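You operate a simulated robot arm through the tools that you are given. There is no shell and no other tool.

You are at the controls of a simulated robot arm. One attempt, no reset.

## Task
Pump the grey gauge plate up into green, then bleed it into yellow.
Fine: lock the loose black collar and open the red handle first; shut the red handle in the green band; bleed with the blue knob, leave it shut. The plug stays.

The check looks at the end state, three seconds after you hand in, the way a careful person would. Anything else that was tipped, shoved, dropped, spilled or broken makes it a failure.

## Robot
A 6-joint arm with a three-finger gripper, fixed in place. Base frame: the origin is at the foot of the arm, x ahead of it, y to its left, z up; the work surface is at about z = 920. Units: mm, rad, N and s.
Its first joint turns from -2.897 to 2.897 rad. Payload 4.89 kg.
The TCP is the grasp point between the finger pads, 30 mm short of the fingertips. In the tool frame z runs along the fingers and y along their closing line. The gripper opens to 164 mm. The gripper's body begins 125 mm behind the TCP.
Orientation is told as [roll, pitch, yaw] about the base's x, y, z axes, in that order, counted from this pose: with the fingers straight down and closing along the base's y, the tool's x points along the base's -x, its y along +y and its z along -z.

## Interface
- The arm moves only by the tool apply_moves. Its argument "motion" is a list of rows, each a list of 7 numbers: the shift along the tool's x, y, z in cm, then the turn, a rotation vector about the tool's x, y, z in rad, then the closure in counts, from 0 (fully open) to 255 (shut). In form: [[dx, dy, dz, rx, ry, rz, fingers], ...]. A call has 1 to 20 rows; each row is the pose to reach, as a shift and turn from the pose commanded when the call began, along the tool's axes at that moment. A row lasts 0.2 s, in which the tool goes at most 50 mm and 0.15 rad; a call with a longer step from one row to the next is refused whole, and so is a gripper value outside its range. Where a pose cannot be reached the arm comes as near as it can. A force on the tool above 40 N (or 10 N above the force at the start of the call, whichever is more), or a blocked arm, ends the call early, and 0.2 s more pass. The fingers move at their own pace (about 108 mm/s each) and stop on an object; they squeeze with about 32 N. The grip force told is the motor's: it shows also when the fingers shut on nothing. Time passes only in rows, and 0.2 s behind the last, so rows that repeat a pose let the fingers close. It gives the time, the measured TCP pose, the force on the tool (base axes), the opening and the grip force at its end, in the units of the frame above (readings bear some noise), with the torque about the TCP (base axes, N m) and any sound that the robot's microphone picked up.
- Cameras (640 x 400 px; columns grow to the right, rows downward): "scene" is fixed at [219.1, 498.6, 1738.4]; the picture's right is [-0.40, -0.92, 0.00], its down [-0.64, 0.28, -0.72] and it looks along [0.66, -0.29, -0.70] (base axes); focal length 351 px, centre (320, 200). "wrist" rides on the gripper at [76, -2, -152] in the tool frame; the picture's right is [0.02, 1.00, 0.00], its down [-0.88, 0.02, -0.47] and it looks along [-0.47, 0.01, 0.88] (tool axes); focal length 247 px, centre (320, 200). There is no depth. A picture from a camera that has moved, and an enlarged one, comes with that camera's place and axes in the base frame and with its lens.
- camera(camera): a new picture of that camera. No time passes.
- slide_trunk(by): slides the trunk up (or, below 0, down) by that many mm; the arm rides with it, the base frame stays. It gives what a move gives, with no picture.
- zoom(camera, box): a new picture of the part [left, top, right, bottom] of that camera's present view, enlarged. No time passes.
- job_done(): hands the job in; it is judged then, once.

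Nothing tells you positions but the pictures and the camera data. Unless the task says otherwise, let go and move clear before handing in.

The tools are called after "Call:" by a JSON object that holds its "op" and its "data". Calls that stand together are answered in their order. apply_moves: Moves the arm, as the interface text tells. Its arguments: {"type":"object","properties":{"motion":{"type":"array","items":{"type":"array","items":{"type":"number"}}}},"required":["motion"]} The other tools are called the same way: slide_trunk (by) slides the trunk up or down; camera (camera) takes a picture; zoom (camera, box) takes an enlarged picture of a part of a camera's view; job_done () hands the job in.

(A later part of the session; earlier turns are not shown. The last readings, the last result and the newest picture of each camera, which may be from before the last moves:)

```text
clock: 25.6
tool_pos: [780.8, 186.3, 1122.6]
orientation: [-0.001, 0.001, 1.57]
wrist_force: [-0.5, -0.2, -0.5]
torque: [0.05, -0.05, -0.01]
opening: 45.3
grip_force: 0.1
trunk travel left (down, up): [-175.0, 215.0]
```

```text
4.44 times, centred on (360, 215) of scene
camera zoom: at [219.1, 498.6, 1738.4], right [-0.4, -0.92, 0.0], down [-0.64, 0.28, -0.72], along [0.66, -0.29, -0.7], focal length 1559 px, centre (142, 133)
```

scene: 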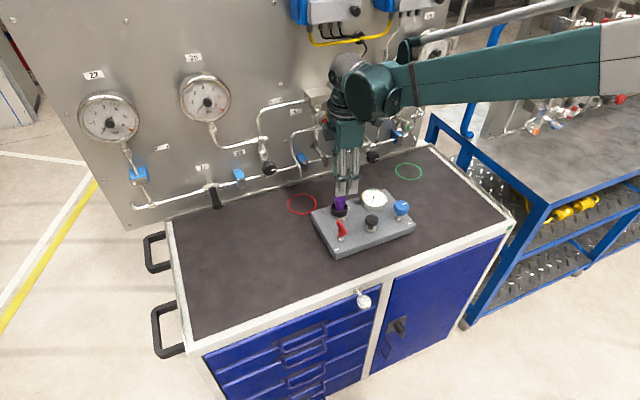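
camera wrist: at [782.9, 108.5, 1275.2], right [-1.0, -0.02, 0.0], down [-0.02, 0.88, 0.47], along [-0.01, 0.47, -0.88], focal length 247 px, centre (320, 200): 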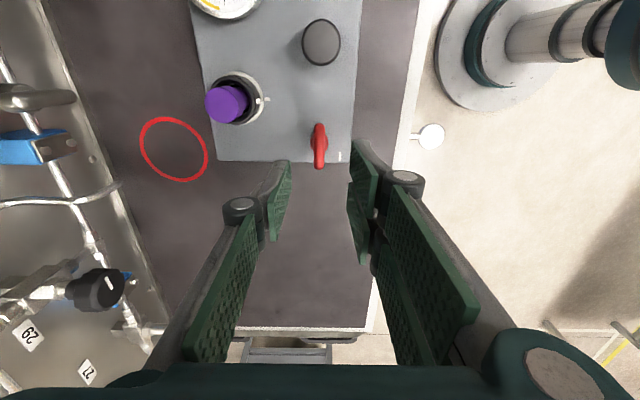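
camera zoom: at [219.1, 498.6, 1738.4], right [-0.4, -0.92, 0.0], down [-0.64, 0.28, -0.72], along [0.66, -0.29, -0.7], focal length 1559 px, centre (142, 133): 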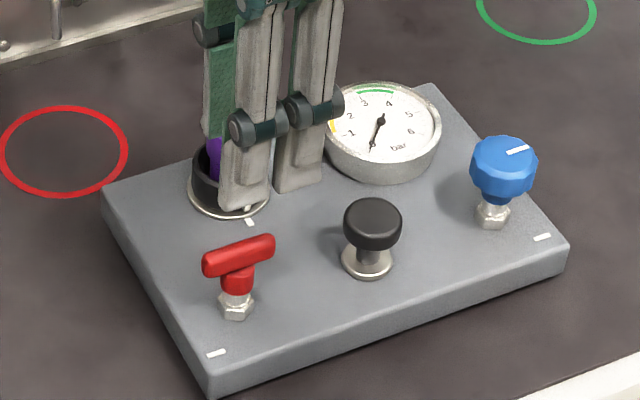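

The collar is locked and the red handle is open, and the plate hasn't moved. Next I'll go above the black pump knob at about (780, 88) with the fingers closed and yaw back at 0.

Call:
{"op": "apply_moves", "data": {"motion": [[0.8, 0.0, 0.0, 0, 0, 0.131, 190], [1.6, 0.0, 0.3, 0, 0, 0.262, 200], [2.4, 0.0, 0.6, 0, 0, 0.393, 220], [3.2, 0.0, 0.9, 0, 0, 0.524, 240], [4.0, 0.0, 1.2, 0, 0, 0.655, 255], [4.9, 0.1, 1.6, 0, 0, 0.786, 255], [5.7, 0.1, 2.0, 0, 0, 0.917, 255], [6.5, 0.1, 2.5, 0, 0, 1.048, 255], [7.3, 0.1, 3.0, 0, 0, 1.179, 255], [8.1, 0.1, 3.5, 0, 0, 1.31, 255], [8.9, 0.1, 4.0, 0, 0, 1.44, 255], [9.8, 0.1, 4.5, 0, 0, 1.57, 255], [9.8, 0.1, 4.5, 0, 0, 1.57, 255]]}}

Call:
{"op": "camera", "data": {"camera": "wrist"}}

Call:
{"op": "zoom", "data": {"camera": "scene", "box": [290, 170, 430, 260]}}

```text
clock: 28.4
tool_pos: [781.5, 87.7, 1076.0]
orientation: [-0.001, 0.001, 0.0]
wrist_force: [-0.7, -1.1, 0.2]
torque: [0.0, 0.01, 0.01]
opening: 0.0
grip_force: 31.9
trunk travel left (down, up): [-175.0, 215.0]
```

```text
taken
camera wrist: at [704.8, 85.3, 1229.4], right [-0.02, 1.0, 0.0], down [0.88, 0.02, 0.47], along [0.47, 0.01, -0.88], focal length 247 px, centre (320, 200)
```

wrist: 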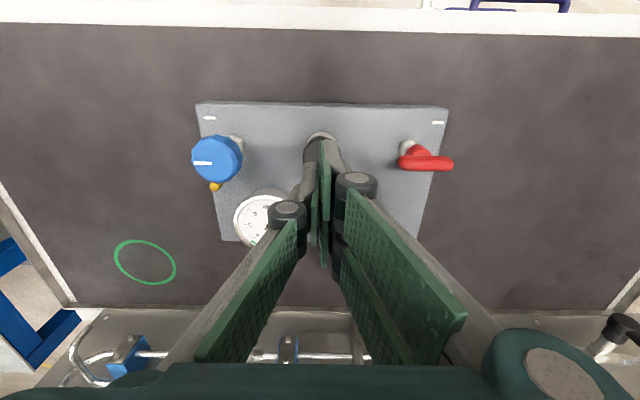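

```text
4.44 times, centred on (360, 215) of scene
camera zoom: at [219.1, 498.6, 1738.4], right [-0.4, -0.92, 0.0], down [-0.64, 0.28, -0.72], along [0.66, -0.29, -0.7], focal length 1559 px, centre (142, 133)
```

zoom: 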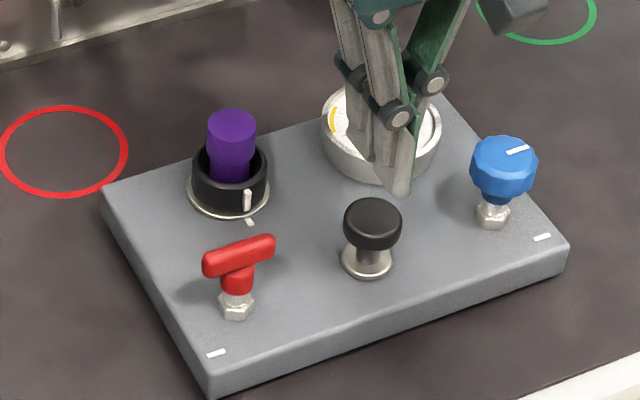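

The fingertips are over the pump knob but hide the gauge. I'll yaw by 0.9 rad so the wrist camera can see the gauge beside the fingers, and come down to just above the knob.

Call:
{"op": "apply_moves", "data": {"motion": [[0, 0.1, 0.5, 0, 0, -0.13, 255], [0, 0.1, 1.0, 0, 0, -0.26, 255], [0, 0.1, 1.5, 0, 0, -0.39, 255], [0, 0.1, 2.0, 0, 0, -0.52, 255], [0, 0.1, 2.5, 0, 0, -0.65, 255], [0, 0.1, 3.0, 0, 0, -0.78, 255], [0, 0.1, 3.2, 0, 0, -0.9, 255], [0, 0.1, 3.2, 0, 0, -0.9, 255]]}}

Call:
{"op": "camera", "data": {"camera": "wrist"}}

Call:
{"op": "zoom", "data": {"camera": "scene", "box": [330, 190, 410, 240]}}

```text
clock: 30.2
tool_pos: [780.7, 89.0, 1046.0]
orientation: [-0.001, -0.002, 0.901]
wrist_force: [-0.3, -0.7, 0.3]
torque: [-0.02, 0.0, 0.0]
opening: 0.1
grip_force: 32.0
trunk travel left (down, up): [-175.0, 215.0]
```

```text
taken
camera wrist: at [734.8, 27.4, 1197.9], right [-0.8, 0.6, 0.0], down [0.53, 0.7, 0.47], along [0.29, 0.38, -0.88], focal length 247 px, centre (320, 200)
```

wrist: 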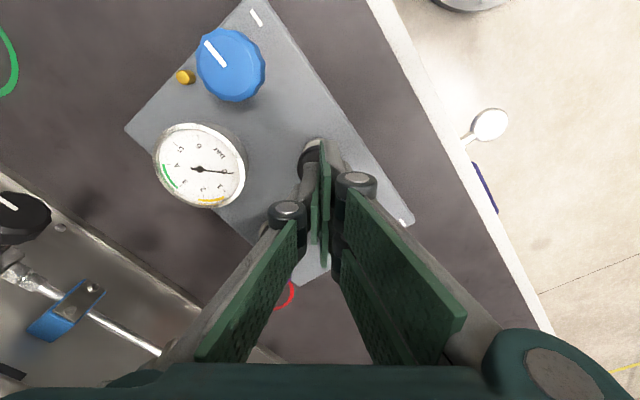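

```text
8.00 times, centred on (370, 215) of scene
camera zoom: at [219.1, 498.6, 1738.4], right [-0.4, -0.92, 0.0], down [-0.64, 0.28, -0.72], along [0.66, -0.29, -0.7], focal length 2806 px, centre (-80, 80)
```

zoom: 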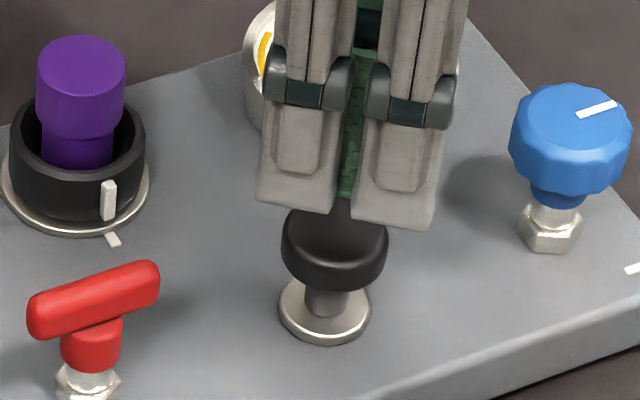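

The gauge is now visible in the wrist view. I'll read it, then press down slowly on the knob.

Call:
{"op": "zoom", "data": {"camera": "wrist", "box": [136, 110, 264, 220]}}

Call:
{"op": "apply_moves", "data": {"motion": [[0, 0, 0.4, 0, 0, 0, 255], [0, 0, 0.8, 0, 0, 0, 255], [0, 0, 1.2, 0, 0, 0, 255], [0, 0, 1.5, 0, 0, 0, 255]]}}

Call:
{"op": "zoom", "data": {"camera": "scene", "box": [330, 190, 410, 240]}}

```text
3.64 times, centred on (200, 165) of wrist
camera zoom: at [734.8, 27.4, 1197.9], right [-0.8, 0.6, 0.0], down [0.53, 0.7, 0.47], along [0.29, 0.38, -0.88], focal length 898 px, centre (756, 327)
```

zoom: 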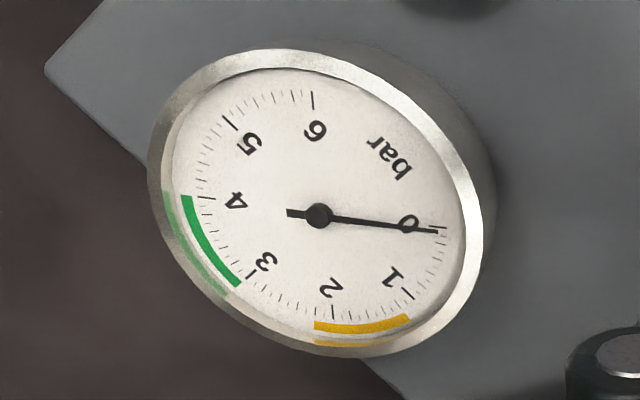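

```text
clock: 31.2
tool_pos: [779.7, 89.8, 1029.4]
orientation: [0.0, -0.001, 0.901]
wrist_force: [0.0, 0.1, 0.4]
torque: [-0.01, -0.01, 0.0]
opening: 0.0
grip_force: 32.1
trunk travel left (down, up): [-175.0, 215.0]
```

```text
8.00 times, centred on (370, 215) of scene
camera zoom: at [219.1, 498.6, 1738.4], right [-0.4, -0.92, 0.0], down [-0.64, 0.28, -0.72], along [0.66, -0.29, -0.7], focal length 2806 px, centre (-80, 80)
```

zoom: 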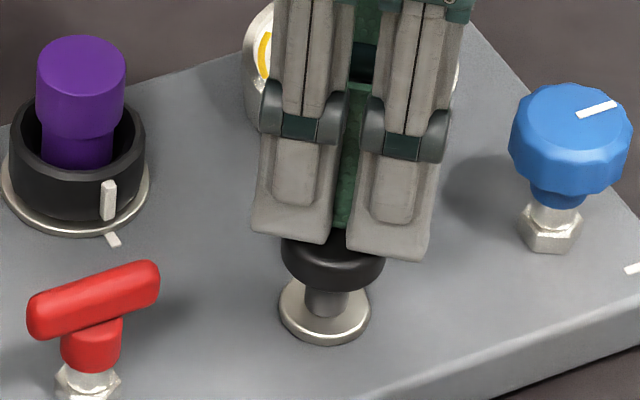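

There's no contact yet with the tips at about z 999. I'll go down in small steps until it loads.

Call:
{"op": "apply_moves", "data": {"motion": [[0, 0, 0.3, 0, 0, 0, 255], [0, 0, 0.6, 0, 0, 0, 255], [0, 0, 0.9, 0, 0, 0, 255]]}}

Call:
{"op": "zoom", "data": {"camera": "scene", "box": [330, 190, 410, 240]}}

Call:
{"op": "zoom", "data": {"camera": "wrist", "box": [116, 110, 276, 230]}}

```text
clock: 32.0
tool_pos: [781.1, 89.4, 1021.4]
orientation: [-0.001, 0.001, 0.9]
wrist_force: [0.8, -0.2, 3.1]
torque: [0.02, -0.03, 0.01]
opening: 0.0
grip_force: 32.0
trunk travel left (down, up): [-175.0, 215.0]
```

```text
8.00 times, centred on (370, 215) of scene
camera zoom: at [219.1, 498.6, 1738.4], right [-0.4, -0.92, 0.0], down [-0.64, 0.28, -0.72], along [0.66, -0.29, -0.7], focal length 2806 px, centre (-80, 80)
```

zoom: 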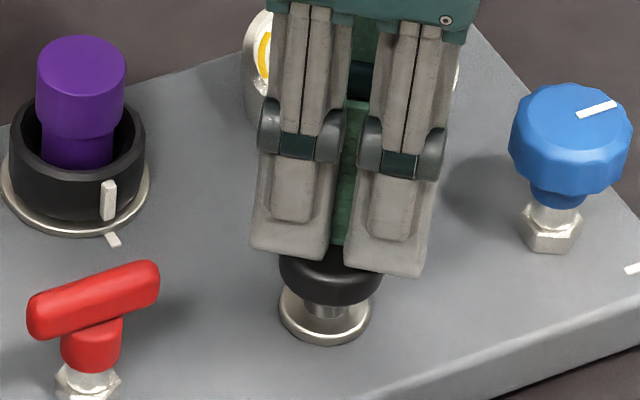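

```text
3.33 times, centred on (196, 170) of wrist
camera zoom: at [734.5, 27.5, 1173.6], right [-0.8, 0.6, 0.0], down [0.53, 0.7, 0.47], along [0.29, 0.38, -0.88], focal length 823 px, centre (733, 300)
```

zoom: 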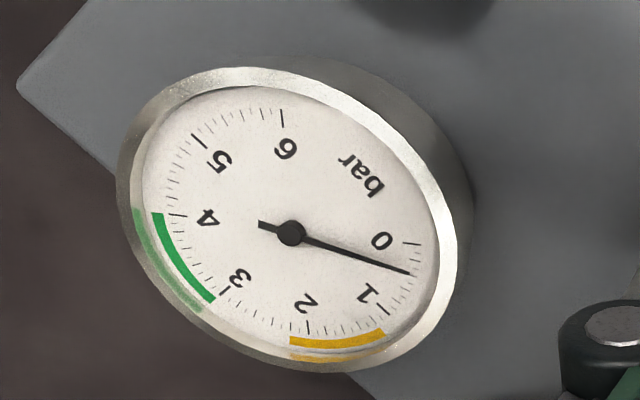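

The knob is moving under about 3 N and the gauge has risen to roughly 0.4. I'll continue the stroke.

Call:
{"op": "apply_moves", "data": {"motion": [[0, 0, 0.3, 0, 0, 0, 255], [0, 0, 0.6, 0, 0, 0, 255]]}}

Call:
{"op": "zoom", "data": {"camera": "wrist", "box": [116, 110, 276, 230]}}

Call:
{"op": "zoom", "data": {"camera": "scene", "box": [330, 190, 410, 240]}}

```text
clock: 32.6
tool_pos: [779.8, 89.5, 1014.2]
orientation: [-0.001, 0.001, 0.901]
wrist_force: [0.9, -1.2, 5.4]
torque: [-0.04, -0.01, -0.02]
opening: 0.2
grip_force: 32.0
trunk travel left (down, up): [-175.0, 215.0]
```

```text
3.33 times, centred on (196, 170) of wrist
camera zoom: at [734.3, 27.5, 1167.7], right [-0.8, 0.6, 0.0], down [0.53, 0.7, 0.47], along [0.29, 0.38, -0.88], focal length 823 px, centre (733, 300)
```

zoom: 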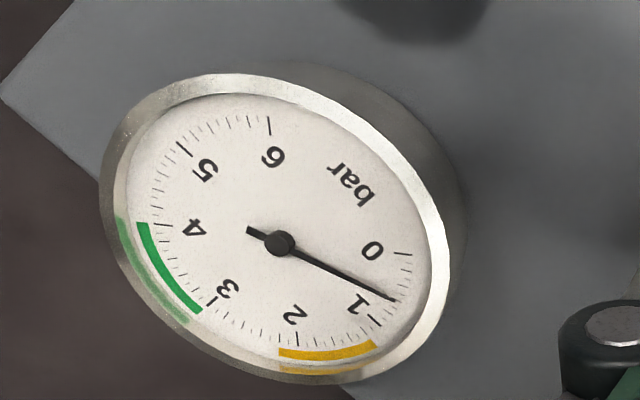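

```text
8.00 times, centred on (370, 215) of scene
camera zoom: at [219.1, 498.6, 1738.4], right [-0.4, -0.92, 0.0], down [-0.64, 0.28, -0.72], along [0.66, -0.29, -0.7], focal length 2806 px, centre (-80, 80)
```

zoom: 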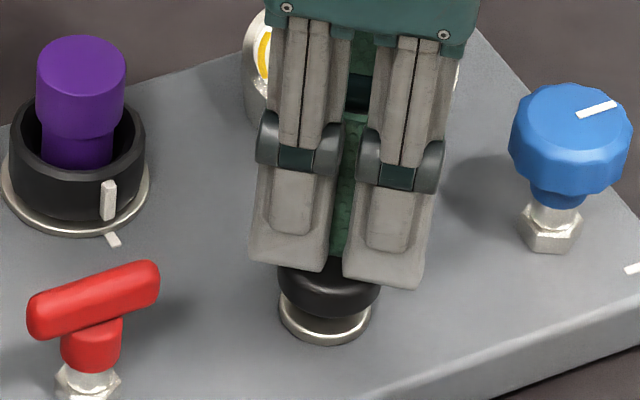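

The gauge is at about 0.7. I'll finish the stroke, and then rise to see whether it holds and the knob springs back.

Call:
{"op": "apply_moves", "data": {"motion": [[0, 0, 0.2, 0, 0, 0, 255], [0, 0, 0.4, 0, 0, 0, 255], [0, 0, 0.6, 0, 0, 0, 255]]}}

Call:
{"op": "zoom", "data": {"camera": "wrist", "box": [116, 110, 276, 230]}}

```text
clock: 33.4
tool_pos: [780.5, 89.4, 1009.8]
orientation: [0.0, 0.0, 0.902]
wrist_force: [-2.8, 0.7, 5.8]
torque: [0.04, 0.03, 0.01]
opening: 5.9
grip_force: 31.9
trunk travel left (down, up): [-175.0, 215.0]
heard: click
```

```text
3.33 times, centred on (196, 170) of wrist
camera zoom: at [734.4, 27.5, 1162.2], right [-0.8, 0.6, 0.0], down [0.53, 0.7, 0.47], along [0.29, 0.38, -0.88], focal length 823 px, centre (733, 300)
```

zoom: 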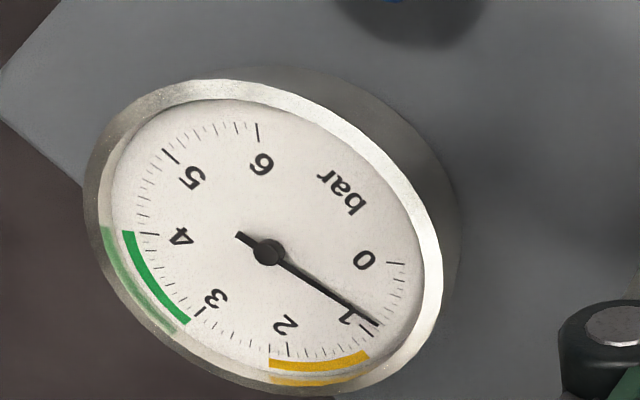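

I heard a click, and the gauge is at about 0.95. I'll rise and check that the pressure holds and the knob returns.

Call:
{"op": "apply_moves", "data": {"motion": [[0, 0, -0.8, 0, 0, 0, 255], [0, 0, -1.6, 0, 0, 0, 255], [0, 0, -2.4, 0, 0, 0, 255], [0, 0, -2.4, 0, 0, 0, 255]]}}

Call:
{"op": "zoom", "data": {"camera": "wrist", "box": [116, 110, 276, 230]}}

Call:
{"op": "zoom", "data": {"camera": "scene", "box": [330, 190, 410, 240]}}

```text
clock: 34.4
tool_pos: [780.1, 89.5, 1032.3]
orientation: [-0.001, 0.001, 0.901]
wrist_force: [-0.4, 0.4, -0.1]
torque: [-0.01, -0.01, 0.03]
opening: 0.1
grip_force: 32.2
trunk travel left (down, up): [-175.0, 215.0]
```

```text
3.33 times, centred on (196, 170) of wrist
camera zoom: at [734.4, 27.5, 1185.4], right [-0.8, 0.6, 0.0], down [0.53, 0.7, 0.47], along [0.29, 0.38, -0.88], focal length 823 px, centre (733, 300)
```

zoom: 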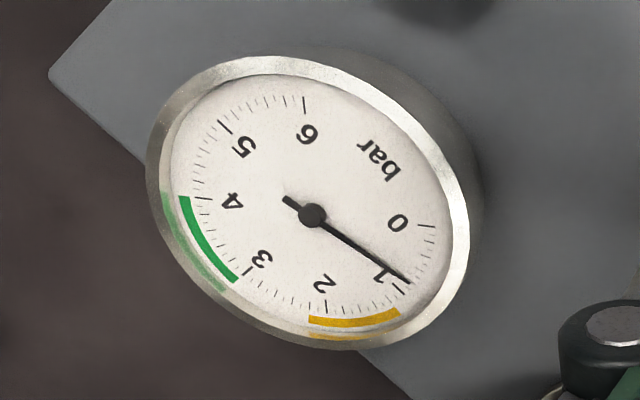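

```text
8.00 times, centred on (370, 215) of scene
camera zoom: at [219.1, 498.6, 1738.4], right [-0.4, -0.92, 0.0], down [-0.64, 0.28, -0.72], along [0.66, -0.29, -0.7], focal length 2806 px, centre (-80, 80)
```

zoom: 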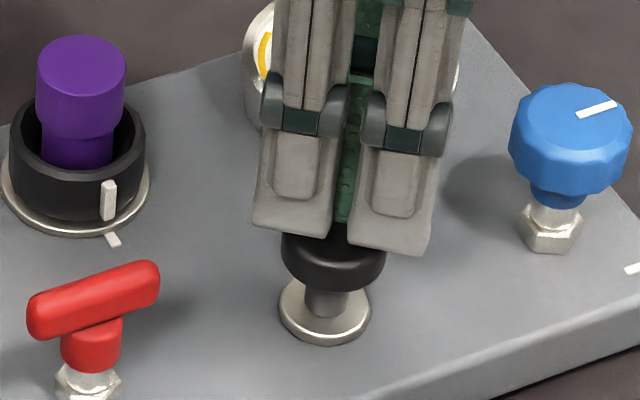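

The knob springs back and the pressure holds at about 0.93 bar, so one stroke adds about 0.9. Now a second full stroke.

Call:
{"op": "apply_moves", "data": {"motion": [[0, 0, 0.6, 0, 0, 0, 255], [0, 0, 1.2, 0, 0, 0, 255], [0, 0, 1.7, 0, 0, 0, 255], [0, 0, 2.1, 0, 0, 0, 255], [0, 0, 2.3, 0, 0, 0, 255]]}}

Call:
{"op": "zoom", "data": {"camera": "scene", "box": [330, 190, 410, 240]}}

Call:
{"op": "zoom", "data": {"camera": "wrist", "box": [116, 110, 276, 230]}}

```text
clock: 35.6
tool_pos: [781.0, 89.8, 1010.3]
orientation: [-0.001, 0.0, 0.9]
wrist_force: [-1.8, 1.4, 6.6]
torque: [0.05, 0.04, -0.03]
opening: 0.0
grip_force: 31.7
trunk travel left (down, up): [-175.0, 215.0]
heard: click
```

```text
8.00 times, centred on (370, 215) of scene
camera zoom: at [219.1, 498.6, 1738.4], right [-0.4, -0.92, 0.0], down [-0.64, 0.28, -0.72], along [0.66, -0.29, -0.7], focal length 2806 px, centre (-80, 80)
```

zoom: 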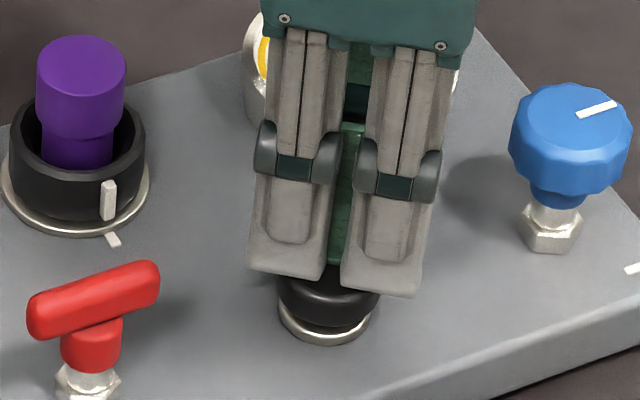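

```text
3.33 times, centred on (196, 170) of wrist
camera zoom: at [734.6, 27.7, 1162.9], right [-0.8, 0.6, 0.0], down [0.53, 0.7, 0.47], along [0.29, 0.38, -0.88], focal length 823 px, centre (733, 300)
```

zoom: 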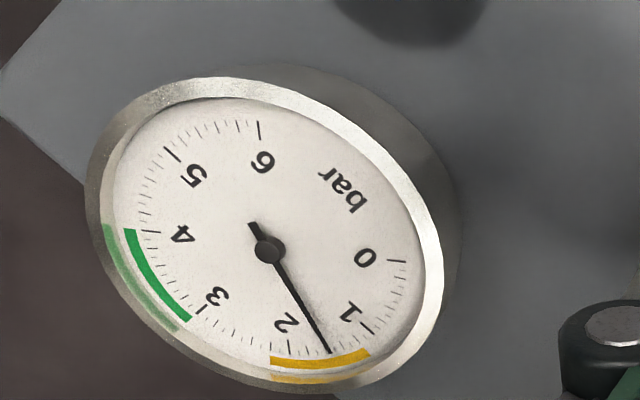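

The needle is at about 1.55. Rising and doing a third stroke.

Call:
{"op": "apply_moves", "data": {"motion": [[0, 0, -0.8, 0, 0, 0, 255], [0, 0, -1.6, 0, 0, 0, 255], [0, 0, -2.4, 0, 0, 0, 255], [0, 0, -2.4, 0, 0, 0, 255], [0, 0, -1.8, 0, 0, 0, 255], [0, 0, -1.2, 0, 0, 0, 255], [0, 0, -0.7, 0, 0, 0, 255], [0, 0, -0.3, 0, 0, 0, 255], [0, 0, -0.05, 0, 0, 0, 255]]}}

Call:
{"op": "zoom", "data": {"camera": "wrist", "box": [116, 110, 276, 230]}}

```text
clock: 37.6
tool_pos: [781.1, 89.6, 1011.6]
orientation: [0.0, 0.001, 0.901]
wrist_force: [-1.5, -1.1, 6.1]
torque: [-0.04, 0.02, 0.0]
opening: 0.0
grip_force: 31.9
trunk travel left (down, up): [-175.0, 215.0]
heard: click
```

```text
3.33 times, centred on (196, 170) of wrist
camera zoom: at [734.3, 27.5, 1163.4], right [-0.8, 0.6, 0.0], down [0.53, 0.7, 0.47], along [0.29, 0.38, -0.88], focal length 823 px, centre (733, 300)
```

zoom: 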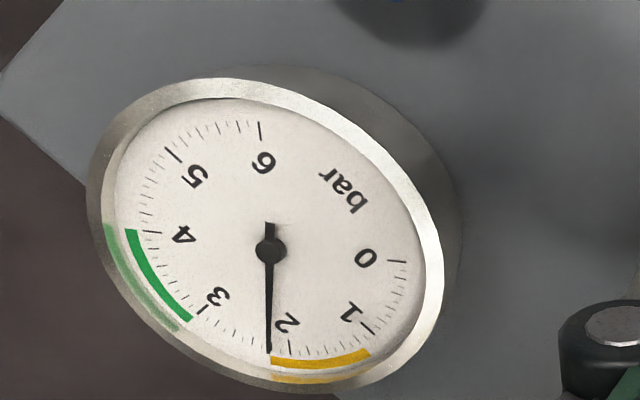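

The needle is at about 2.25, adding roughly 0.65 a stroke. Fourth stroke next.

Call:
{"op": "apply_moves", "data": {"motion": [[0, 0, -0.8, 0, 0, 0, 255], [0, 0, -1.6, 0, 0, 0, 255], [0, 0, -2.4, 0, 0, 0, 255], [0, 0, -2.4, 0, 0, 0, 255], [0, 0, -1.8, 0, 0, 0, 255], [0, 0, -1.2, 0, 0, 0, 255], [0, 0, -0.7, 0, 0, 0, 255], [0, 0, -0.3, 0, 0, 0, 255], [0, 0, 0.0, 0, 0, 0, 255]]}}

Call:
{"op": "zoom", "data": {"camera": "wrist", "box": [116, 110, 276, 230]}}

```text
clock: 39.6
tool_pos: [780.5, 89.4, 1010.0]
orientation: [0.003, 0.0, 0.899]
wrist_force: [0.7, 1.0, 5.3]
torque: [0.03, 0.04, 0.0]
opening: 0.0
grip_force: 31.7
trunk travel left (down, up): [-175.0, 215.0]
heard: click
```

```text
3.33 times, centred on (196, 170) of wrist
camera zoom: at [734.6, 27.5, 1163.1], right [-0.8, 0.6, 0.0], down [0.53, 0.7, 0.47], along [0.29, 0.38, -0.88], focal length 823 px, centre (733, 300)
```

zoom: 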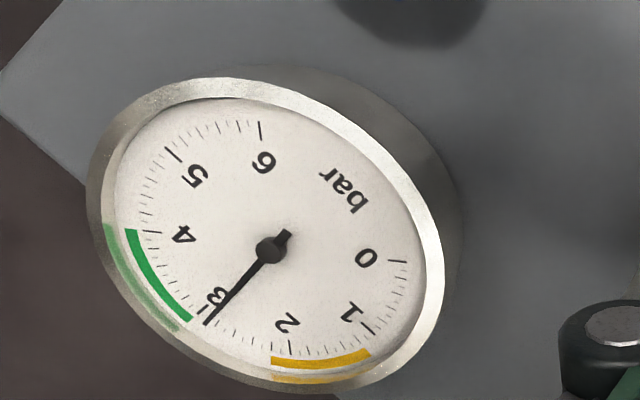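

The needle is at about 2.95, just below green. One more stroke should put it mid-green.

Call:
{"op": "apply_moves", "data": {"motion": [[0, 0, -0.8, 0, 0, 0, 255], [0, 0, -1.6, 0, 0, 0, 255], [0, 0, -2.4, 0, 0, 0, 255], [0, 0, -2.4, 0, 0, 0, 255], [0, 0, -1.8, 0, 0, 0, 255], [0, 0, -1.2, 0, 0, 0, 255], [0, 0, -0.7, 0, 0, 0, 255], [0, 0, -0.3, 0, 0, 0, 255], [0, 0, 0.0, 0, 0, 0, 255]]}}

Call:
{"op": "zoom", "data": {"camera": "wrist", "box": [116, 110, 276, 230]}}

```text
clock: 41.6
tool_pos: [780.4, 89.9, 1009.9]
orientation: [-0.001, 0.001, 0.9]
wrist_force: [1.6, -0.6, 6.6]
torque: [-0.01, -0.06, 0.03]
opening: 0.0
grip_force: 32.2
trunk travel left (down, up): [-175.0, 215.0]
heard: click
```

```text
3.33 times, centred on (196, 170) of wrist
camera zoom: at [734.6, 27.5, 1163.8], right [-0.8, 0.6, 0.0], down [0.53, 0.7, 0.47], along [0.29, 0.38, -0.88], focal length 823 px, centre (733, 300)
```

zoom: 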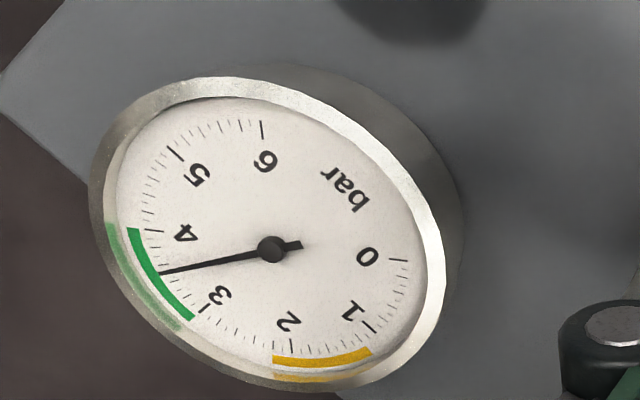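

The needle is at about 3.5, in the middle of green. I'll rise, check that it holds, and go back over the red handle.

Call:
{"op": "apply_moves", "data": {"motion": [[0, 0, -2.0, 0, 0, 0, 255], [0, 0, -5.0, 0, 0, 0, 255], [0, 0, -8.5, 0, 0, 0, 255], [0, 0, -11.2, 0, 0, 0, 250], [-1.3, 1.0, -11.2, 0, 0, -0.11, 230], [-2.6, 2.0, -11.2, 0, 0, -0.22, 210], [-3.9, 3.0, -11.2, 0, 0, -0.33, 190], [-5.2, 4.0, -11.2, 0, 0, -0.44, 185], [-6.5, 5.0, -11.2, 0, 0, -0.56, 185], [-7.66, 5.95, -11.2, 0, 0, -0.67, 185], [-7.66, 5.95, -11.2, 0, 0, -0.67, 185]]}}

Call:
{"op": "camera", "data": {"camera": "wrist"}}

Call:
{"op": "zoom", "data": {"camera": "scene", "box": [290, 170, 430, 260]}}

Call:
{"op": "zoom", "data": {"camera": "wrist", "box": [256, 100, 384, 180]}}

Call:
{"op": "zoom", "data": {"camera": "scene", "box": [350, 180, 398, 210]}}

```text
clock: 44.0
tool_pos: [782.6, 185.8, 1122.5]
orientation: [0.0, 0.0, 1.569]
wrist_force: [-0.1, 0.4, 0.4]
torque: [0.02, 0.03, -0.01]
opening: 45.2
grip_force: 0.1
trunk travel left (down, up): [-175.0, 215.0]
```

```text
taken
camera wrist: at [784.4, 109.0, 1275.0], right [-1.0, -0.02, 0.0], down [-0.02, 0.88, 0.47], along [-0.01, 0.47, -0.88], focal length 247 px, centre (320, 200)
```

wrist: 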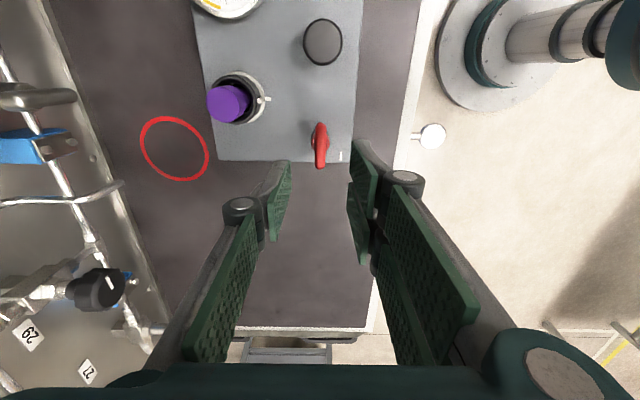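

```text
4.44 times, centred on (360, 215) of scene
camera zoom: at [219.1, 498.6, 1738.4], right [-0.4, -0.92, 0.0], down [-0.64, 0.28, -0.72], along [0.66, -0.29, -0.7], focal length 1559 px, centre (142, 133)
```

zoom: 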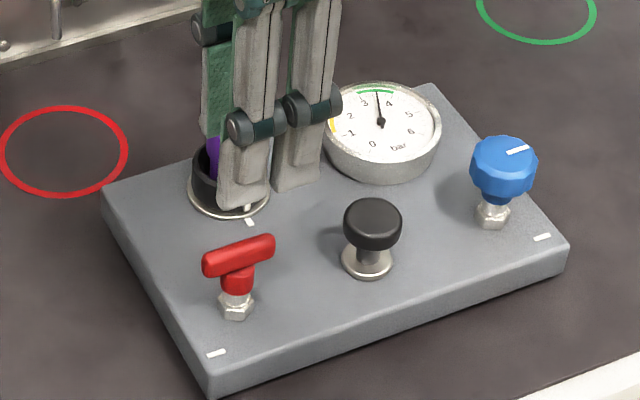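

```text
5.00 times, centred on (320, 140) of wrist
camera zoom: at [784.4, 109.0, 1275.0], right [-1.0, -0.02, 0.0], down [-0.02, 0.88, 0.47], along [-0.01, 0.47, -0.88], focal length 1235 px, centre (320, 500)
```

zoom: 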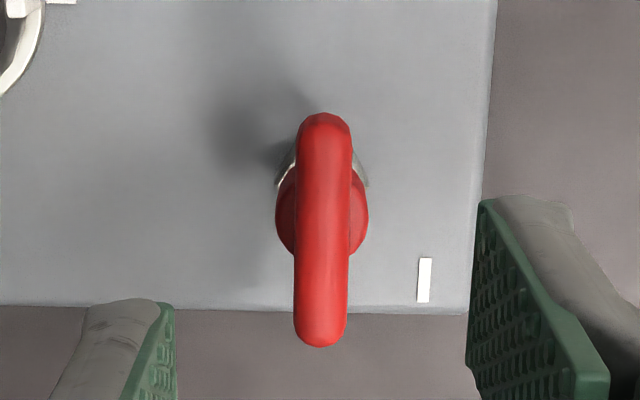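

```text
13.33 times, centred on (374, 195) of scene
camera zoom: at [219.1, 498.6, 1738.4], right [-0.4, -0.92, 0.0], down [-0.64, 0.28, -0.72], along [0.66, -0.29, -0.7], focal length 4677 px, centre (-400, 267)
```

zoom: 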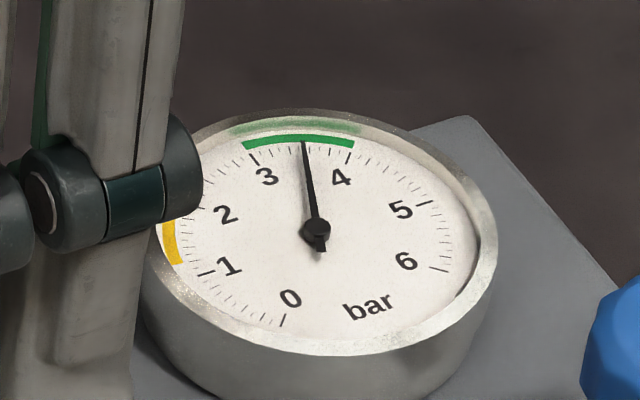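

The gauge holds at about 3.55, in green. The gripper is lined up with the handle, so I'll descend and grip it.

Call:
{"op": "apply_moves", "data": {"motion": [[0, 0, 2.5, 0, 0, 0, 185], [0, 0, 5.0, 0, 0, 0, 185], [0, 0, 7.5, 0, 0, 0, 185], [0, 0, 9.6, 0, 0, 0, 185], [0, 0, 9.6, 0, 0, 0, 210], [0, 0, 9.6, 0, 0, 0, 230], [0, 0, 9.6, 0, 0, 0, 250], [0, 0, 9.6, 0, 0, 0, 250]]}}

```text
clock: 45.8
tool_pos: [782.6, 186.0, 1027.1]
orientation: [-0.001, 0.0, 1.569]
wrist_force: [-3.2, 0.4, 4.1]
torque: [-0.09, 0.14, 0.01]
opening: 11.8
grip_force: 32.2
trunk travel left (down, up): [-175.0, 215.0]
```

The handle is gripped at 11.8 mm. I'll turn it clockwise towards shut.

Call:
{"op": "apply_moves", "data": {"motion": [[0, 0.01, 0, 0, 0, 0.1, 250], [0, 0.02, 0, 0, 0, 0.2, 250], [0, 0.02, 0, 0, 0, 0.3, 250], [0, 0.02, 0, 0, 0, 0.4, 250], [0, 0.02, 0, 0, 0, 0.5, 250]]}}

```text
clock: 47.0
tool_pos: [783.3, 186.4, 1026.6]
orientation: [0.001, 0.0, 1.067]
wrist_force: [0.3, 2.9, -0.3]
torque: [0.41, -0.18, 0.05]
opening: 11.7
grip_force: 32.1
trunk travel left (down, up): [-175.0, 215.0]
```

Call:
{"op": "apply_moves", "data": {"motion": [[0, 0, 0, 0, 0, 0.12, 250], [0, 0, 0, 0, 0, 0.24, 250], [0, 0, 0, 0, 0, 0.36, 250], [0, 0, 0, 0, 0, 0.48, 250], [0, 0, 0, 0, 0, 0.6, 250]]}}

```text
clock: 48.2
tool_pos: [782.2, 187.3, 1026.7]
orientation: [-0.001, -0.002, 0.467]
wrist_force: [8.3, 10.9, -0.2]
torque: [0.04, 0.18, 0.06]
opening: 11.8
grip_force: 32.2
trunk travel left (down, up): [-175.0, 215.0]
```

Call:
{"op": "apply_moves", "data": {"motion": [[-0.04, 0.02, 0, 0, 0, 0.1, 250], [-0.04, 0.02, 0, 0, 0, 0.2, 250], [-0.04, 0.02, 0, 0, 0, 0.3, 250], [-0.04, 0.02, 0, 0, 0, 0.38, 250]]}}

```text
clock: 49.2
tool_pos: [783.0, 186.6, 1026.8]
orientation: [-0.001, 0.0, 0.089]
wrist_force: [6.1, 4.5, 3.8]
torque: [0.05, 0.54, 0.05]
opening: 11.9
grip_force: 31.8
trunk travel left (down, up): [-175.0, 215.0]
```

Call:
{"op": "apply_moves", "data": {"motion": [[-0.02, 0.02, 0, 0, 0, 0.05, 250], [-0.02, 0.02, 0, 0, 0, 0.09, 250], [-0.02, 0.02, 0, 0, 0, 0.11, 250]]}}

Call:
{"op": "zoom", "data": {"camera": "scene", "box": [350, 180, 398, 210]}}

```text
clock: 50.0
tool_pos: [781.0, 186.5, 1026.9]
orientation: [0.0, 0.0, -0.021]
wrist_force: [0.7, -0.8, -0.1]
torque: [-0.04, -0.03, 1.23]
opening: 12.3
grip_force: 31.7
trunk travel left (down, up): [-175.0, 215.0]
```

```text
13.33 times, centred on (374, 195) of scene
camera zoom: at [219.1, 498.6, 1738.4], right [-0.4, -0.92, 0.0], down [-0.64, 0.28, -0.72], along [0.66, -0.29, -0.7], focal length 4677 px, centre (-400, 267)
```

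zoom: 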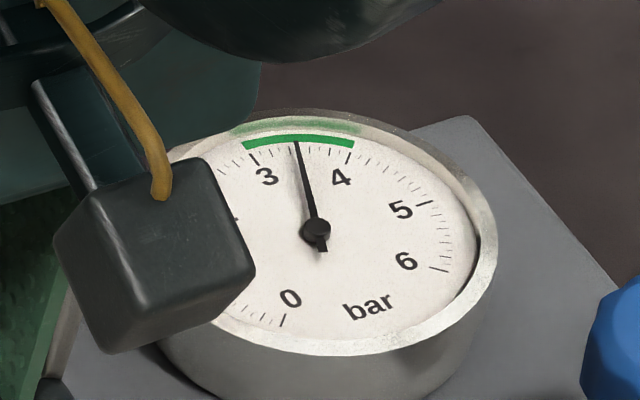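

The handle is at its shut stop (torque 1.23 N·m) with the gauge at about 3.45, still in green. I'll release, rise and move above the blue knob.

Call:
{"op": "apply_moves", "data": {"motion": [[0, 0, 0, 0, 0, -0.015, 215], [0, 0, 0, 0, 0, -0.015, 190], [0, 0, 0, 0, 0, -0.015, 185], [0, 0, -3.0, 0, 0, -0.015, 185], [0, 0, -6.0, 0, 0, -0.015, 185], [0, 0, -8.5, 0, 0, -0.015, 185], [-0.02, -4.0, -9.0, 0, 0, -0.015, 180], [-0.04, -8.0, -9.0, 0, 0, -0.015, 170], [-0.06, -12.0, -9.0, 0, 0, -0.015, 160], [-0.08, -16.0, -9.0, 0, 0, -0.02, 155], [-0.09, -19.4, -9.0, 0, 0, -0.02, 155], [-0.09, -19.4, -9.0, 0, 0, -0.02, 155]]}}

Call:
{"op": "camera", "data": {"camera": "wrist"}}

Call:
{"op": "zoom", "data": {"camera": "wrist", "box": [240, 100, 400, 200]}}

Call:
{"op": "zoom", "data": {"camera": "scene", "box": [290, 170, 430, 260]}}

```text
clock: 52.6
tool_pos: [778.9, -7.2, 1115.4]
orientation: [0.0, 0.0, 0.0]
wrist_force: [0.1, -0.3, 0.1]
torque: [0.03, 0.01, -0.03]
opening: 64.4
grip_force: 0.0
trunk travel left (down, up): [-175.0, 215.0]
```

```text
taken
camera wrist: at [702.5, -10.9, 1269.7], right [-0.02, 1.0, 0.0], down [0.88, 0.02, 0.47], along [0.47, 0.01, -0.88], focal length 247 px, centre (320, 200)
```

wrist: 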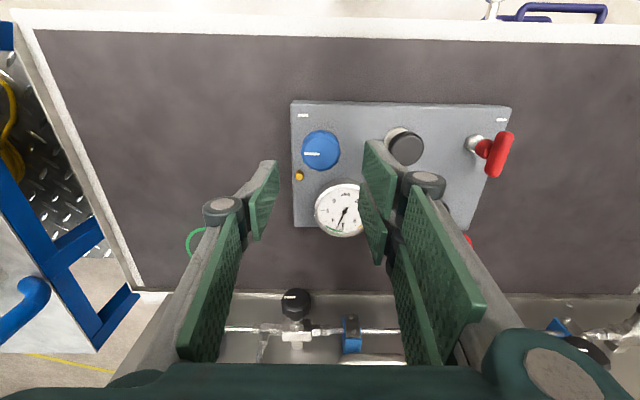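

```text
4.00 times, centred on (320, 150) of wrist
camera zoom: at [702.5, -10.9, 1269.7], right [-0.02, 1.0, 0.0], down [0.88, 0.02, 0.47], along [0.47, 0.01, -0.88], focal length 988 px, centre (320, 400)
```

zoom: 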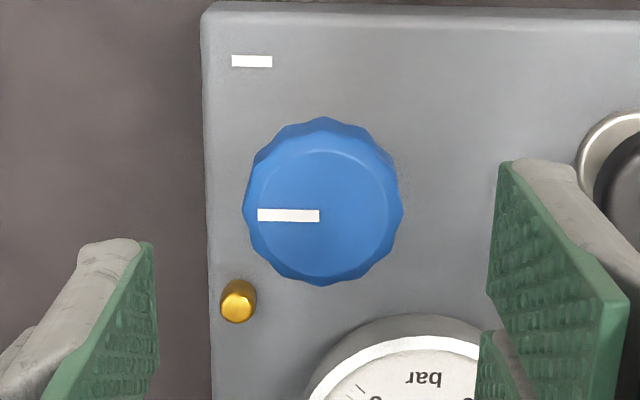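

```text
4.44 times, centred on (360, 215) of scene
camera zoom: at [219.1, 498.6, 1738.4], right [-0.4, -0.92, 0.0], down [-0.64, 0.28, -0.72], along [0.66, -0.29, -0.7], focal length 1559 px, centre (142, 133)
```

zoom: 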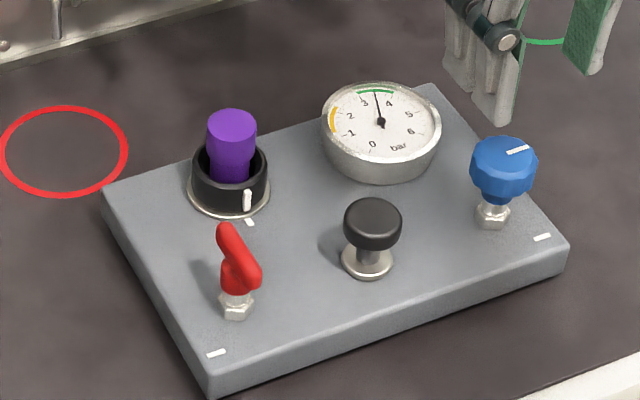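

The blue knob is centred under the gripper, with its top near z 1020 and its pointer towards -y. The gauge reads about 3.4. I'll descend around the knob.

Call:
{"op": "apply_moves", "data": {"motion": [[-0.08, 0, 1.5, 0, 0, 0, 155], [-0.08, 0, 3.5, 0, 0, 0, 155], [-0.08, 0, 5.5, 0, 0, 0, 155], [-0.08, 0, 7.0, 0, 0, 0, 155], [-0.08, 0, 8.0, 0, 0, 0, 155], [-0.08, 0, 8.0, 0, 0, 0, 155]]}}

Call:
{"op": "zoom", "data": {"camera": "wrist", "box": [240, 110, 400, 210]}}

Call:
{"op": "zoom", "data": {"camera": "scene", "box": [350, 175, 430, 225]}}

```text
clock: 54.0
tool_pos: [779.7, -6.7, 1036.9]
orientation: [0.0, 0.0, 0.0]
wrist_force: [-0.3, 0.2, -0.6]
torque: [0.02, 0.03, 0.01]
opening: 64.2
grip_force: 0.0
trunk travel left (down, up): [-175.0, 215.0]
```

```text
4.00 times, centred on (320, 160) of wrist
camera zoom: at [703.7, -9.5, 1189.7], right [-0.02, 1.0, 0.0], down [0.88, 0.02, 0.47], along [0.47, 0.01, -0.88], focal length 988 px, centre (320, 360)
```

zoom: 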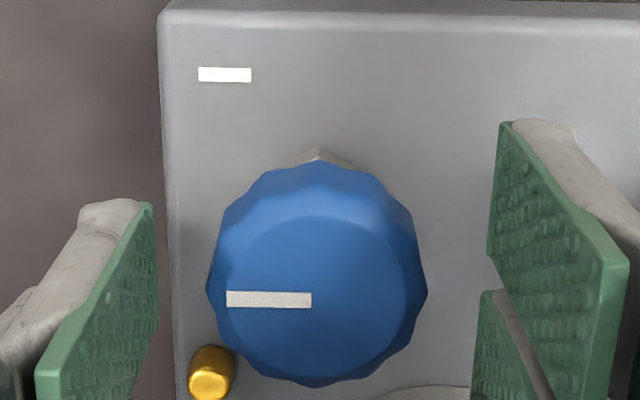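

```text
8.00 times, centred on (390, 200) of scene
camera zoom: at [219.1, 498.6, 1738.4], right [-0.4, -0.92, 0.0], down [-0.64, 0.28, -0.72], along [0.66, -0.29, -0.7], focal length 2806 px, centre (-240, 200)
```

zoom: 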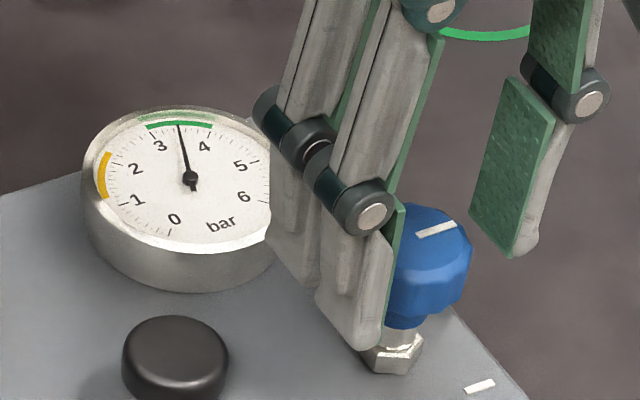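

The gauge stays visible from the scene camera. I'll make a small centring correction (about 1 mm in each axis), go down 5 mm and close on the knob.

Call:
{"op": "apply_moves", "data": {"motion": [[-0.08, -0.11, 0.3, 0, 0, 0, 155], [-0.08, -0.11, 0.5, 0, 0, 0, 165], [-0.08, -0.11, 0.5, 0, 0, 0, 178], [-0.08, -0.11, 0.5, 0, 0, 0, 190], [-0.08, -0.11, 0.5, 0, 0, 0, 205], [-0.08, -0.11, 0.5, 0, 0, 0, 225]]}}

Call:
{"op": "zoom", "data": {"camera": "wrist", "box": [240, 110, 400, 210]}}

Call:
{"op": "zoom", "data": {"camera": "scene", "box": [350, 175, 430, 225]}}

```text
clock: 55.4
tool_pos: [781.4, -7.2, 1032.4]
orientation: [0.0, 0.0, 0.002]
wrist_force: [0.2, 2.6, 0.1]
torque: [0.02, 0.03, 0.13]
opening: 40.4
grip_force: 32.1
trunk travel left (down, up): [-175.0, 215.0]
```

```text
4.00 times, centred on (320, 160) of wrist
camera zoom: at [704.6, -10.3, 1184.7], right [-0.02, 1.0, 0.0], down [0.88, 0.02, 0.47], along [0.47, 0.01, -0.88], focal length 988 px, centre (320, 360)
```

zoom: 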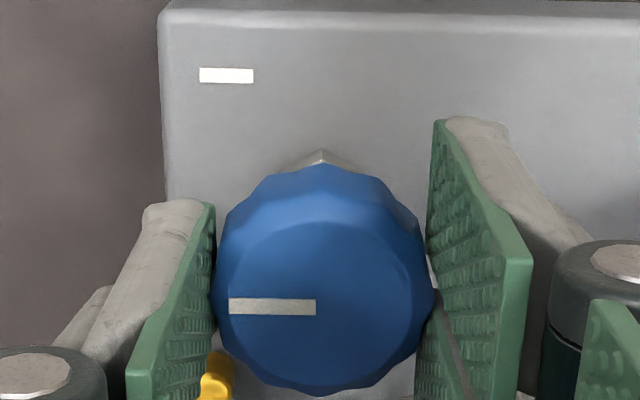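

```text
8.00 times, centred on (390, 200) of scene
camera zoom: at [219.1, 498.6, 1738.4], right [-0.4, -0.92, 0.0], down [-0.64, 0.28, -0.72], along [0.66, -0.29, -0.7], focal length 2806 px, centre (-240, 200)
```

zoom: 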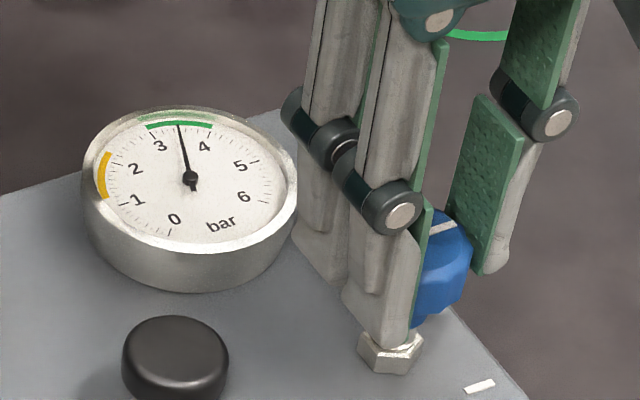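

The knob is gripped at 40.4 mm. I'll turn it a small amount counter-clockwise and watch both torque and gauge.

Call:
{"op": "apply_moves", "data": {"motion": [[0, 0, 0, 0, 0, -0.06, 225], [0, 0, 0, 0, 0, -0.12, 225]]}}

Call:
{"op": "zoom", "data": {"camera": "scene", "box": [350, 175, 398, 205]}}

Call:
{"op": "zoom", "data": {"camera": "wrist", "box": [240, 110, 400, 210]}}

```text
clock: 56.0
tool_pos: [781.0, -8.2, 1031.6]
orientation: [-0.002, -0.001, 0.12]
wrist_force: [5.9, 5.4, 2.9]
torque: [0.16, 0.02, -0.09]
opening: 40.4
grip_force: 32.0
trunk travel left (down, up): [-175.0, 215.0]
```

```text
13.33 times, centred on (374, 190) of scene
camera zoom: at [219.1, 498.6, 1738.4], right [-0.4, -0.92, 0.0], down [-0.64, 0.28, -0.72], along [0.66, -0.29, -0.7], focal length 4677 px, centre (-400, 333)
```

zoom: 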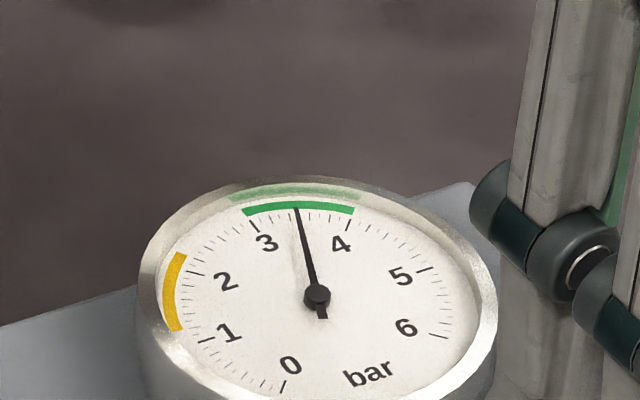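

```text
4.00 times, centred on (320, 160) of wrist
camera zoom: at [705.4, -19.7, 1184.6], right [-0.14, 0.99, 0.0], down [0.87, 0.13, 0.47], along [0.47, 0.07, -0.88], focal length 988 px, centre (320, 360)
```

zoom: 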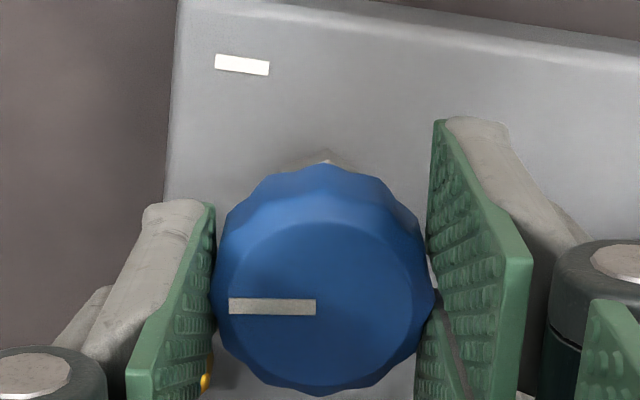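

It turns freely but hasn't bled noticeably yet. I'll open it a little more.

Call:
{"op": "apply_moves", "data": {"motion": [[-0.02, 0.03, 0, 0, 0, -0.08, 225], [-0.02, 0.03, 0, 0, 0, -0.16, 225], [-0.02, 0.03, 0, 0, 0, -0.2, 225]]}}

Call:
{"op": "zoom", "data": {"camera": "scene", "box": [350, 175, 398, 205]}}

```text
clock: 56.8
tool_pos: [781.0, -7.4, 1032.0]
orientation: [0.001, -0.001, 0.322]
wrist_force: [10.6, 0.5, 14.7]
torque: [-0.09, -0.24, 0.01]
opening: 40.4
grip_force: 31.8
trunk travel left (down, up): [-175.0, 215.0]
```

```text
13.33 times, centred on (374, 190) of scene
camera zoom: at [219.1, 498.6, 1738.4], right [-0.4, -0.92, 0.0], down [-0.64, 0.28, -0.72], along [0.66, -0.29, -0.7], focal length 4677 px, centre (-400, 333)
```

zoom: 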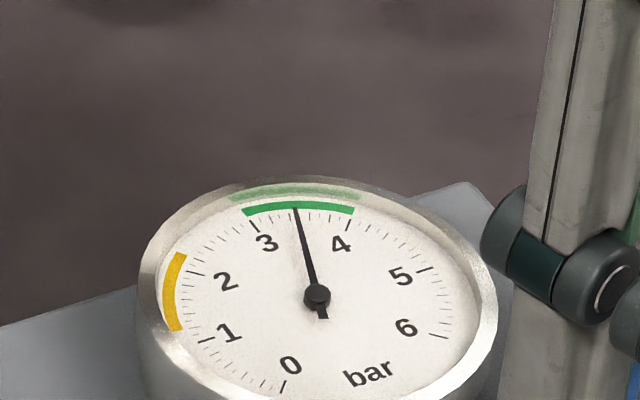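

Barely any bleed yet. I'll keep opening and ease the pose along the measured force.

Call:
{"op": "apply_moves", "data": {"motion": [[-0.04, -0.01, -0.05, 0, 0, -0.1, 225], [-0.04, -0.01, -0.05, 0, 0, -0.2, 225], [-0.04, -0.01, -0.05, 0, 0, -0.3, 225]]}}

Call:
{"op": "zoom", "data": {"camera": "scene", "box": [350, 175, 398, 205]}}

Call:
{"op": "zoom", "data": {"camera": "wrist", "box": [240, 110, 400, 210]}}

```text
clock: 57.6
tool_pos: [781.8, -8.3, 1032.2]
orientation: [0.002, 0.0, 0.622]
wrist_force: [7.0, -5.4, 13.3]
torque: [-0.21, -0.1, -0.04]
opening: 40.3
grip_force: 31.5
trunk travel left (down, up): [-175.0, 215.0]
```

```text
13.33 times, centred on (374, 190) of scene
camera zoom: at [219.1, 498.6, 1738.4], right [-0.4, -0.92, 0.0], down [-0.64, 0.28, -0.72], along [0.66, -0.29, -0.7], focal length 4677 px, centre (-400, 333)
```

zoom: 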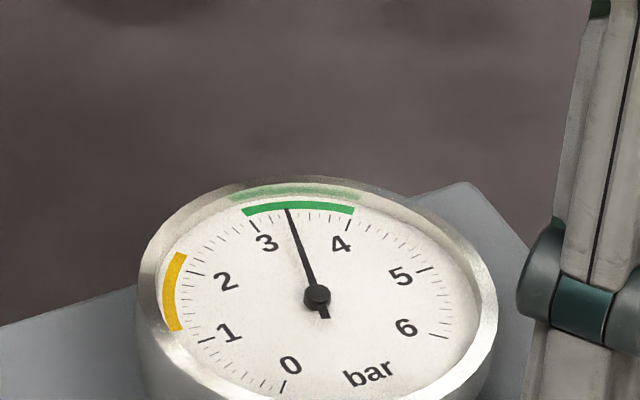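

```text
4.00 times, centred on (320, 160) of wrist
camera zoom: at [720.2, -55.1, 1184.7], right [-0.6, 0.8, 0.0], down [0.71, 0.53, 0.47], along [0.38, 0.28, -0.88], focal length 988 px, centre (320, 360)
```

zoom: 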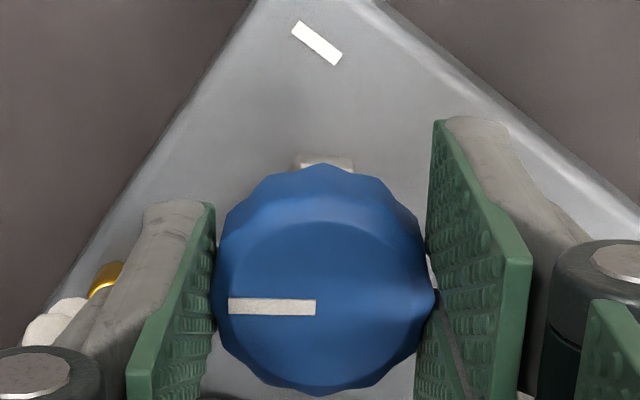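

It's bleeding now (about 3.35), with a puff at the brass outlet. I'll hold here briefly to gauge the rate and ease the vertical load.

Call:
{"op": "apply_moves", "data": {"motion": [[-0.01, -0.03, -0.05, 0, 0, 0, 225], [-0.01, -0.03, -0.05, 0, 0, 0, 225], [-0.01, -0.03, -0.05, 0, 0, 0, 225], [-0.01, -0.03, -0.05, 0, 0, 0, 225]]}}

Call:
{"op": "zoom", "data": {"camera": "scene", "box": [350, 175, 398, 205]}}

```text
clock: 58.6
tool_pos: [780.3, -7.6, 1031.8]
orientation: [0.0, 0.001, 0.619]
wrist_force: [-5.1, -6.4, -0.2]
torque: [-0.16, 0.15, -0.01]
opening: 40.6
grip_force: 31.7
trunk travel left (down, up): [-175.0, 215.0]
```

```text
13.33 times, centred on (374, 190) of scene
camera zoom: at [219.1, 498.6, 1738.4], right [-0.4, -0.92, 0.0], down [-0.64, 0.28, -0.72], along [0.66, -0.29, -0.7], focal length 4677 px, centre (-400, 333)
```

zoom: 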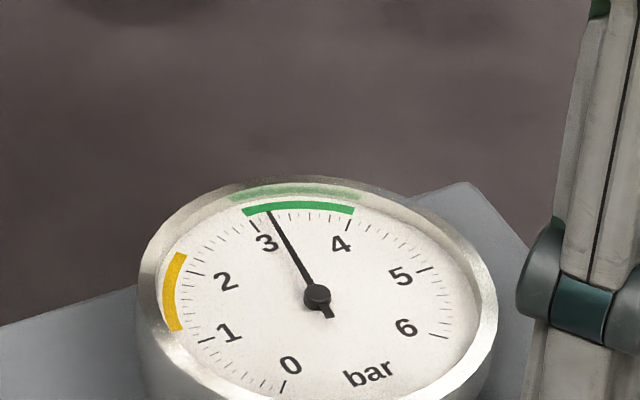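

It's falling at about 0.2 bar/s, which is easy to control. I'll hold this opening for about 3 s.

Call:
{"op": "apply_moves", "data": {"motion": [[0.03, -0.01, 0, 0, 0, 0, 225], [0.03, -0.01, 0, 0, 0, 0, 225], [0.03, -0.01, 0, 0, 0, 0, 225], [0.03, -0.01, 0, 0, 0, 0, 225], [0.03, -0.01, 0, 0, 0, 0, 225], [0.03, -0.01, 0, 0, 0, 0, 225], [0.03, -0.01, 0, 0, 0, 0, 225], [0.03, -0.01, 0, 0, 0, 0, 225], [0.03, -0.01, 0, 0, 0, 0, 225], [0.03, -0.01, 0, 0, 0, 0, 225], [0.03, -0.01, 0, 0, 0, 0, 225], [0.03, -0.01, 0, 0, 0, 0, 225], [0.03, -0.01, 0, 0, 0, 0, 225], [0.03, -0.01, 0, 0, 0, 0, 225], [0.03, -0.01, 0, 0, 0, 0, 225]]}}

Call:
{"op": "zoom", "data": {"camera": "scene", "box": [350, 175, 398, 205]}}

```text
clock: 61.8
tool_pos: [782.0, -7.1, 1033.7]
orientation: [0.0, 0.001, 0.618]
wrist_force: [-8.4, -2.0, 0.4]
torque: [-0.12, 0.31, 0.01]
opening: 40.3
grip_force: 32.7
trunk travel left (down, up): [-175.0, 215.0]
```

```text
13.33 times, centred on (374, 190) of scene
camera zoom: at [219.1, 498.6, 1738.4], right [-0.4, -0.92, 0.0], down [-0.64, 0.28, -0.72], along [0.66, -0.29, -0.7], focal length 4677 px, centre (-400, 333)
```

zoom: 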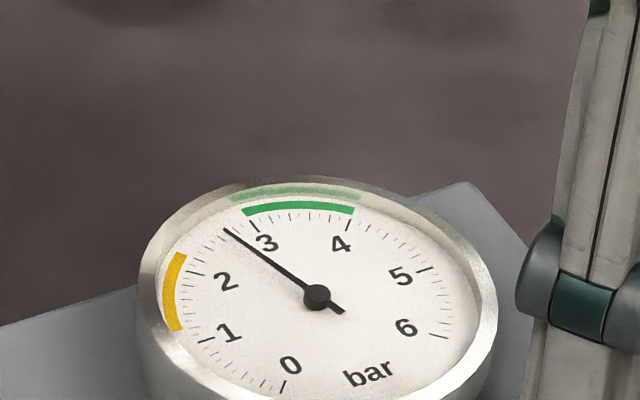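

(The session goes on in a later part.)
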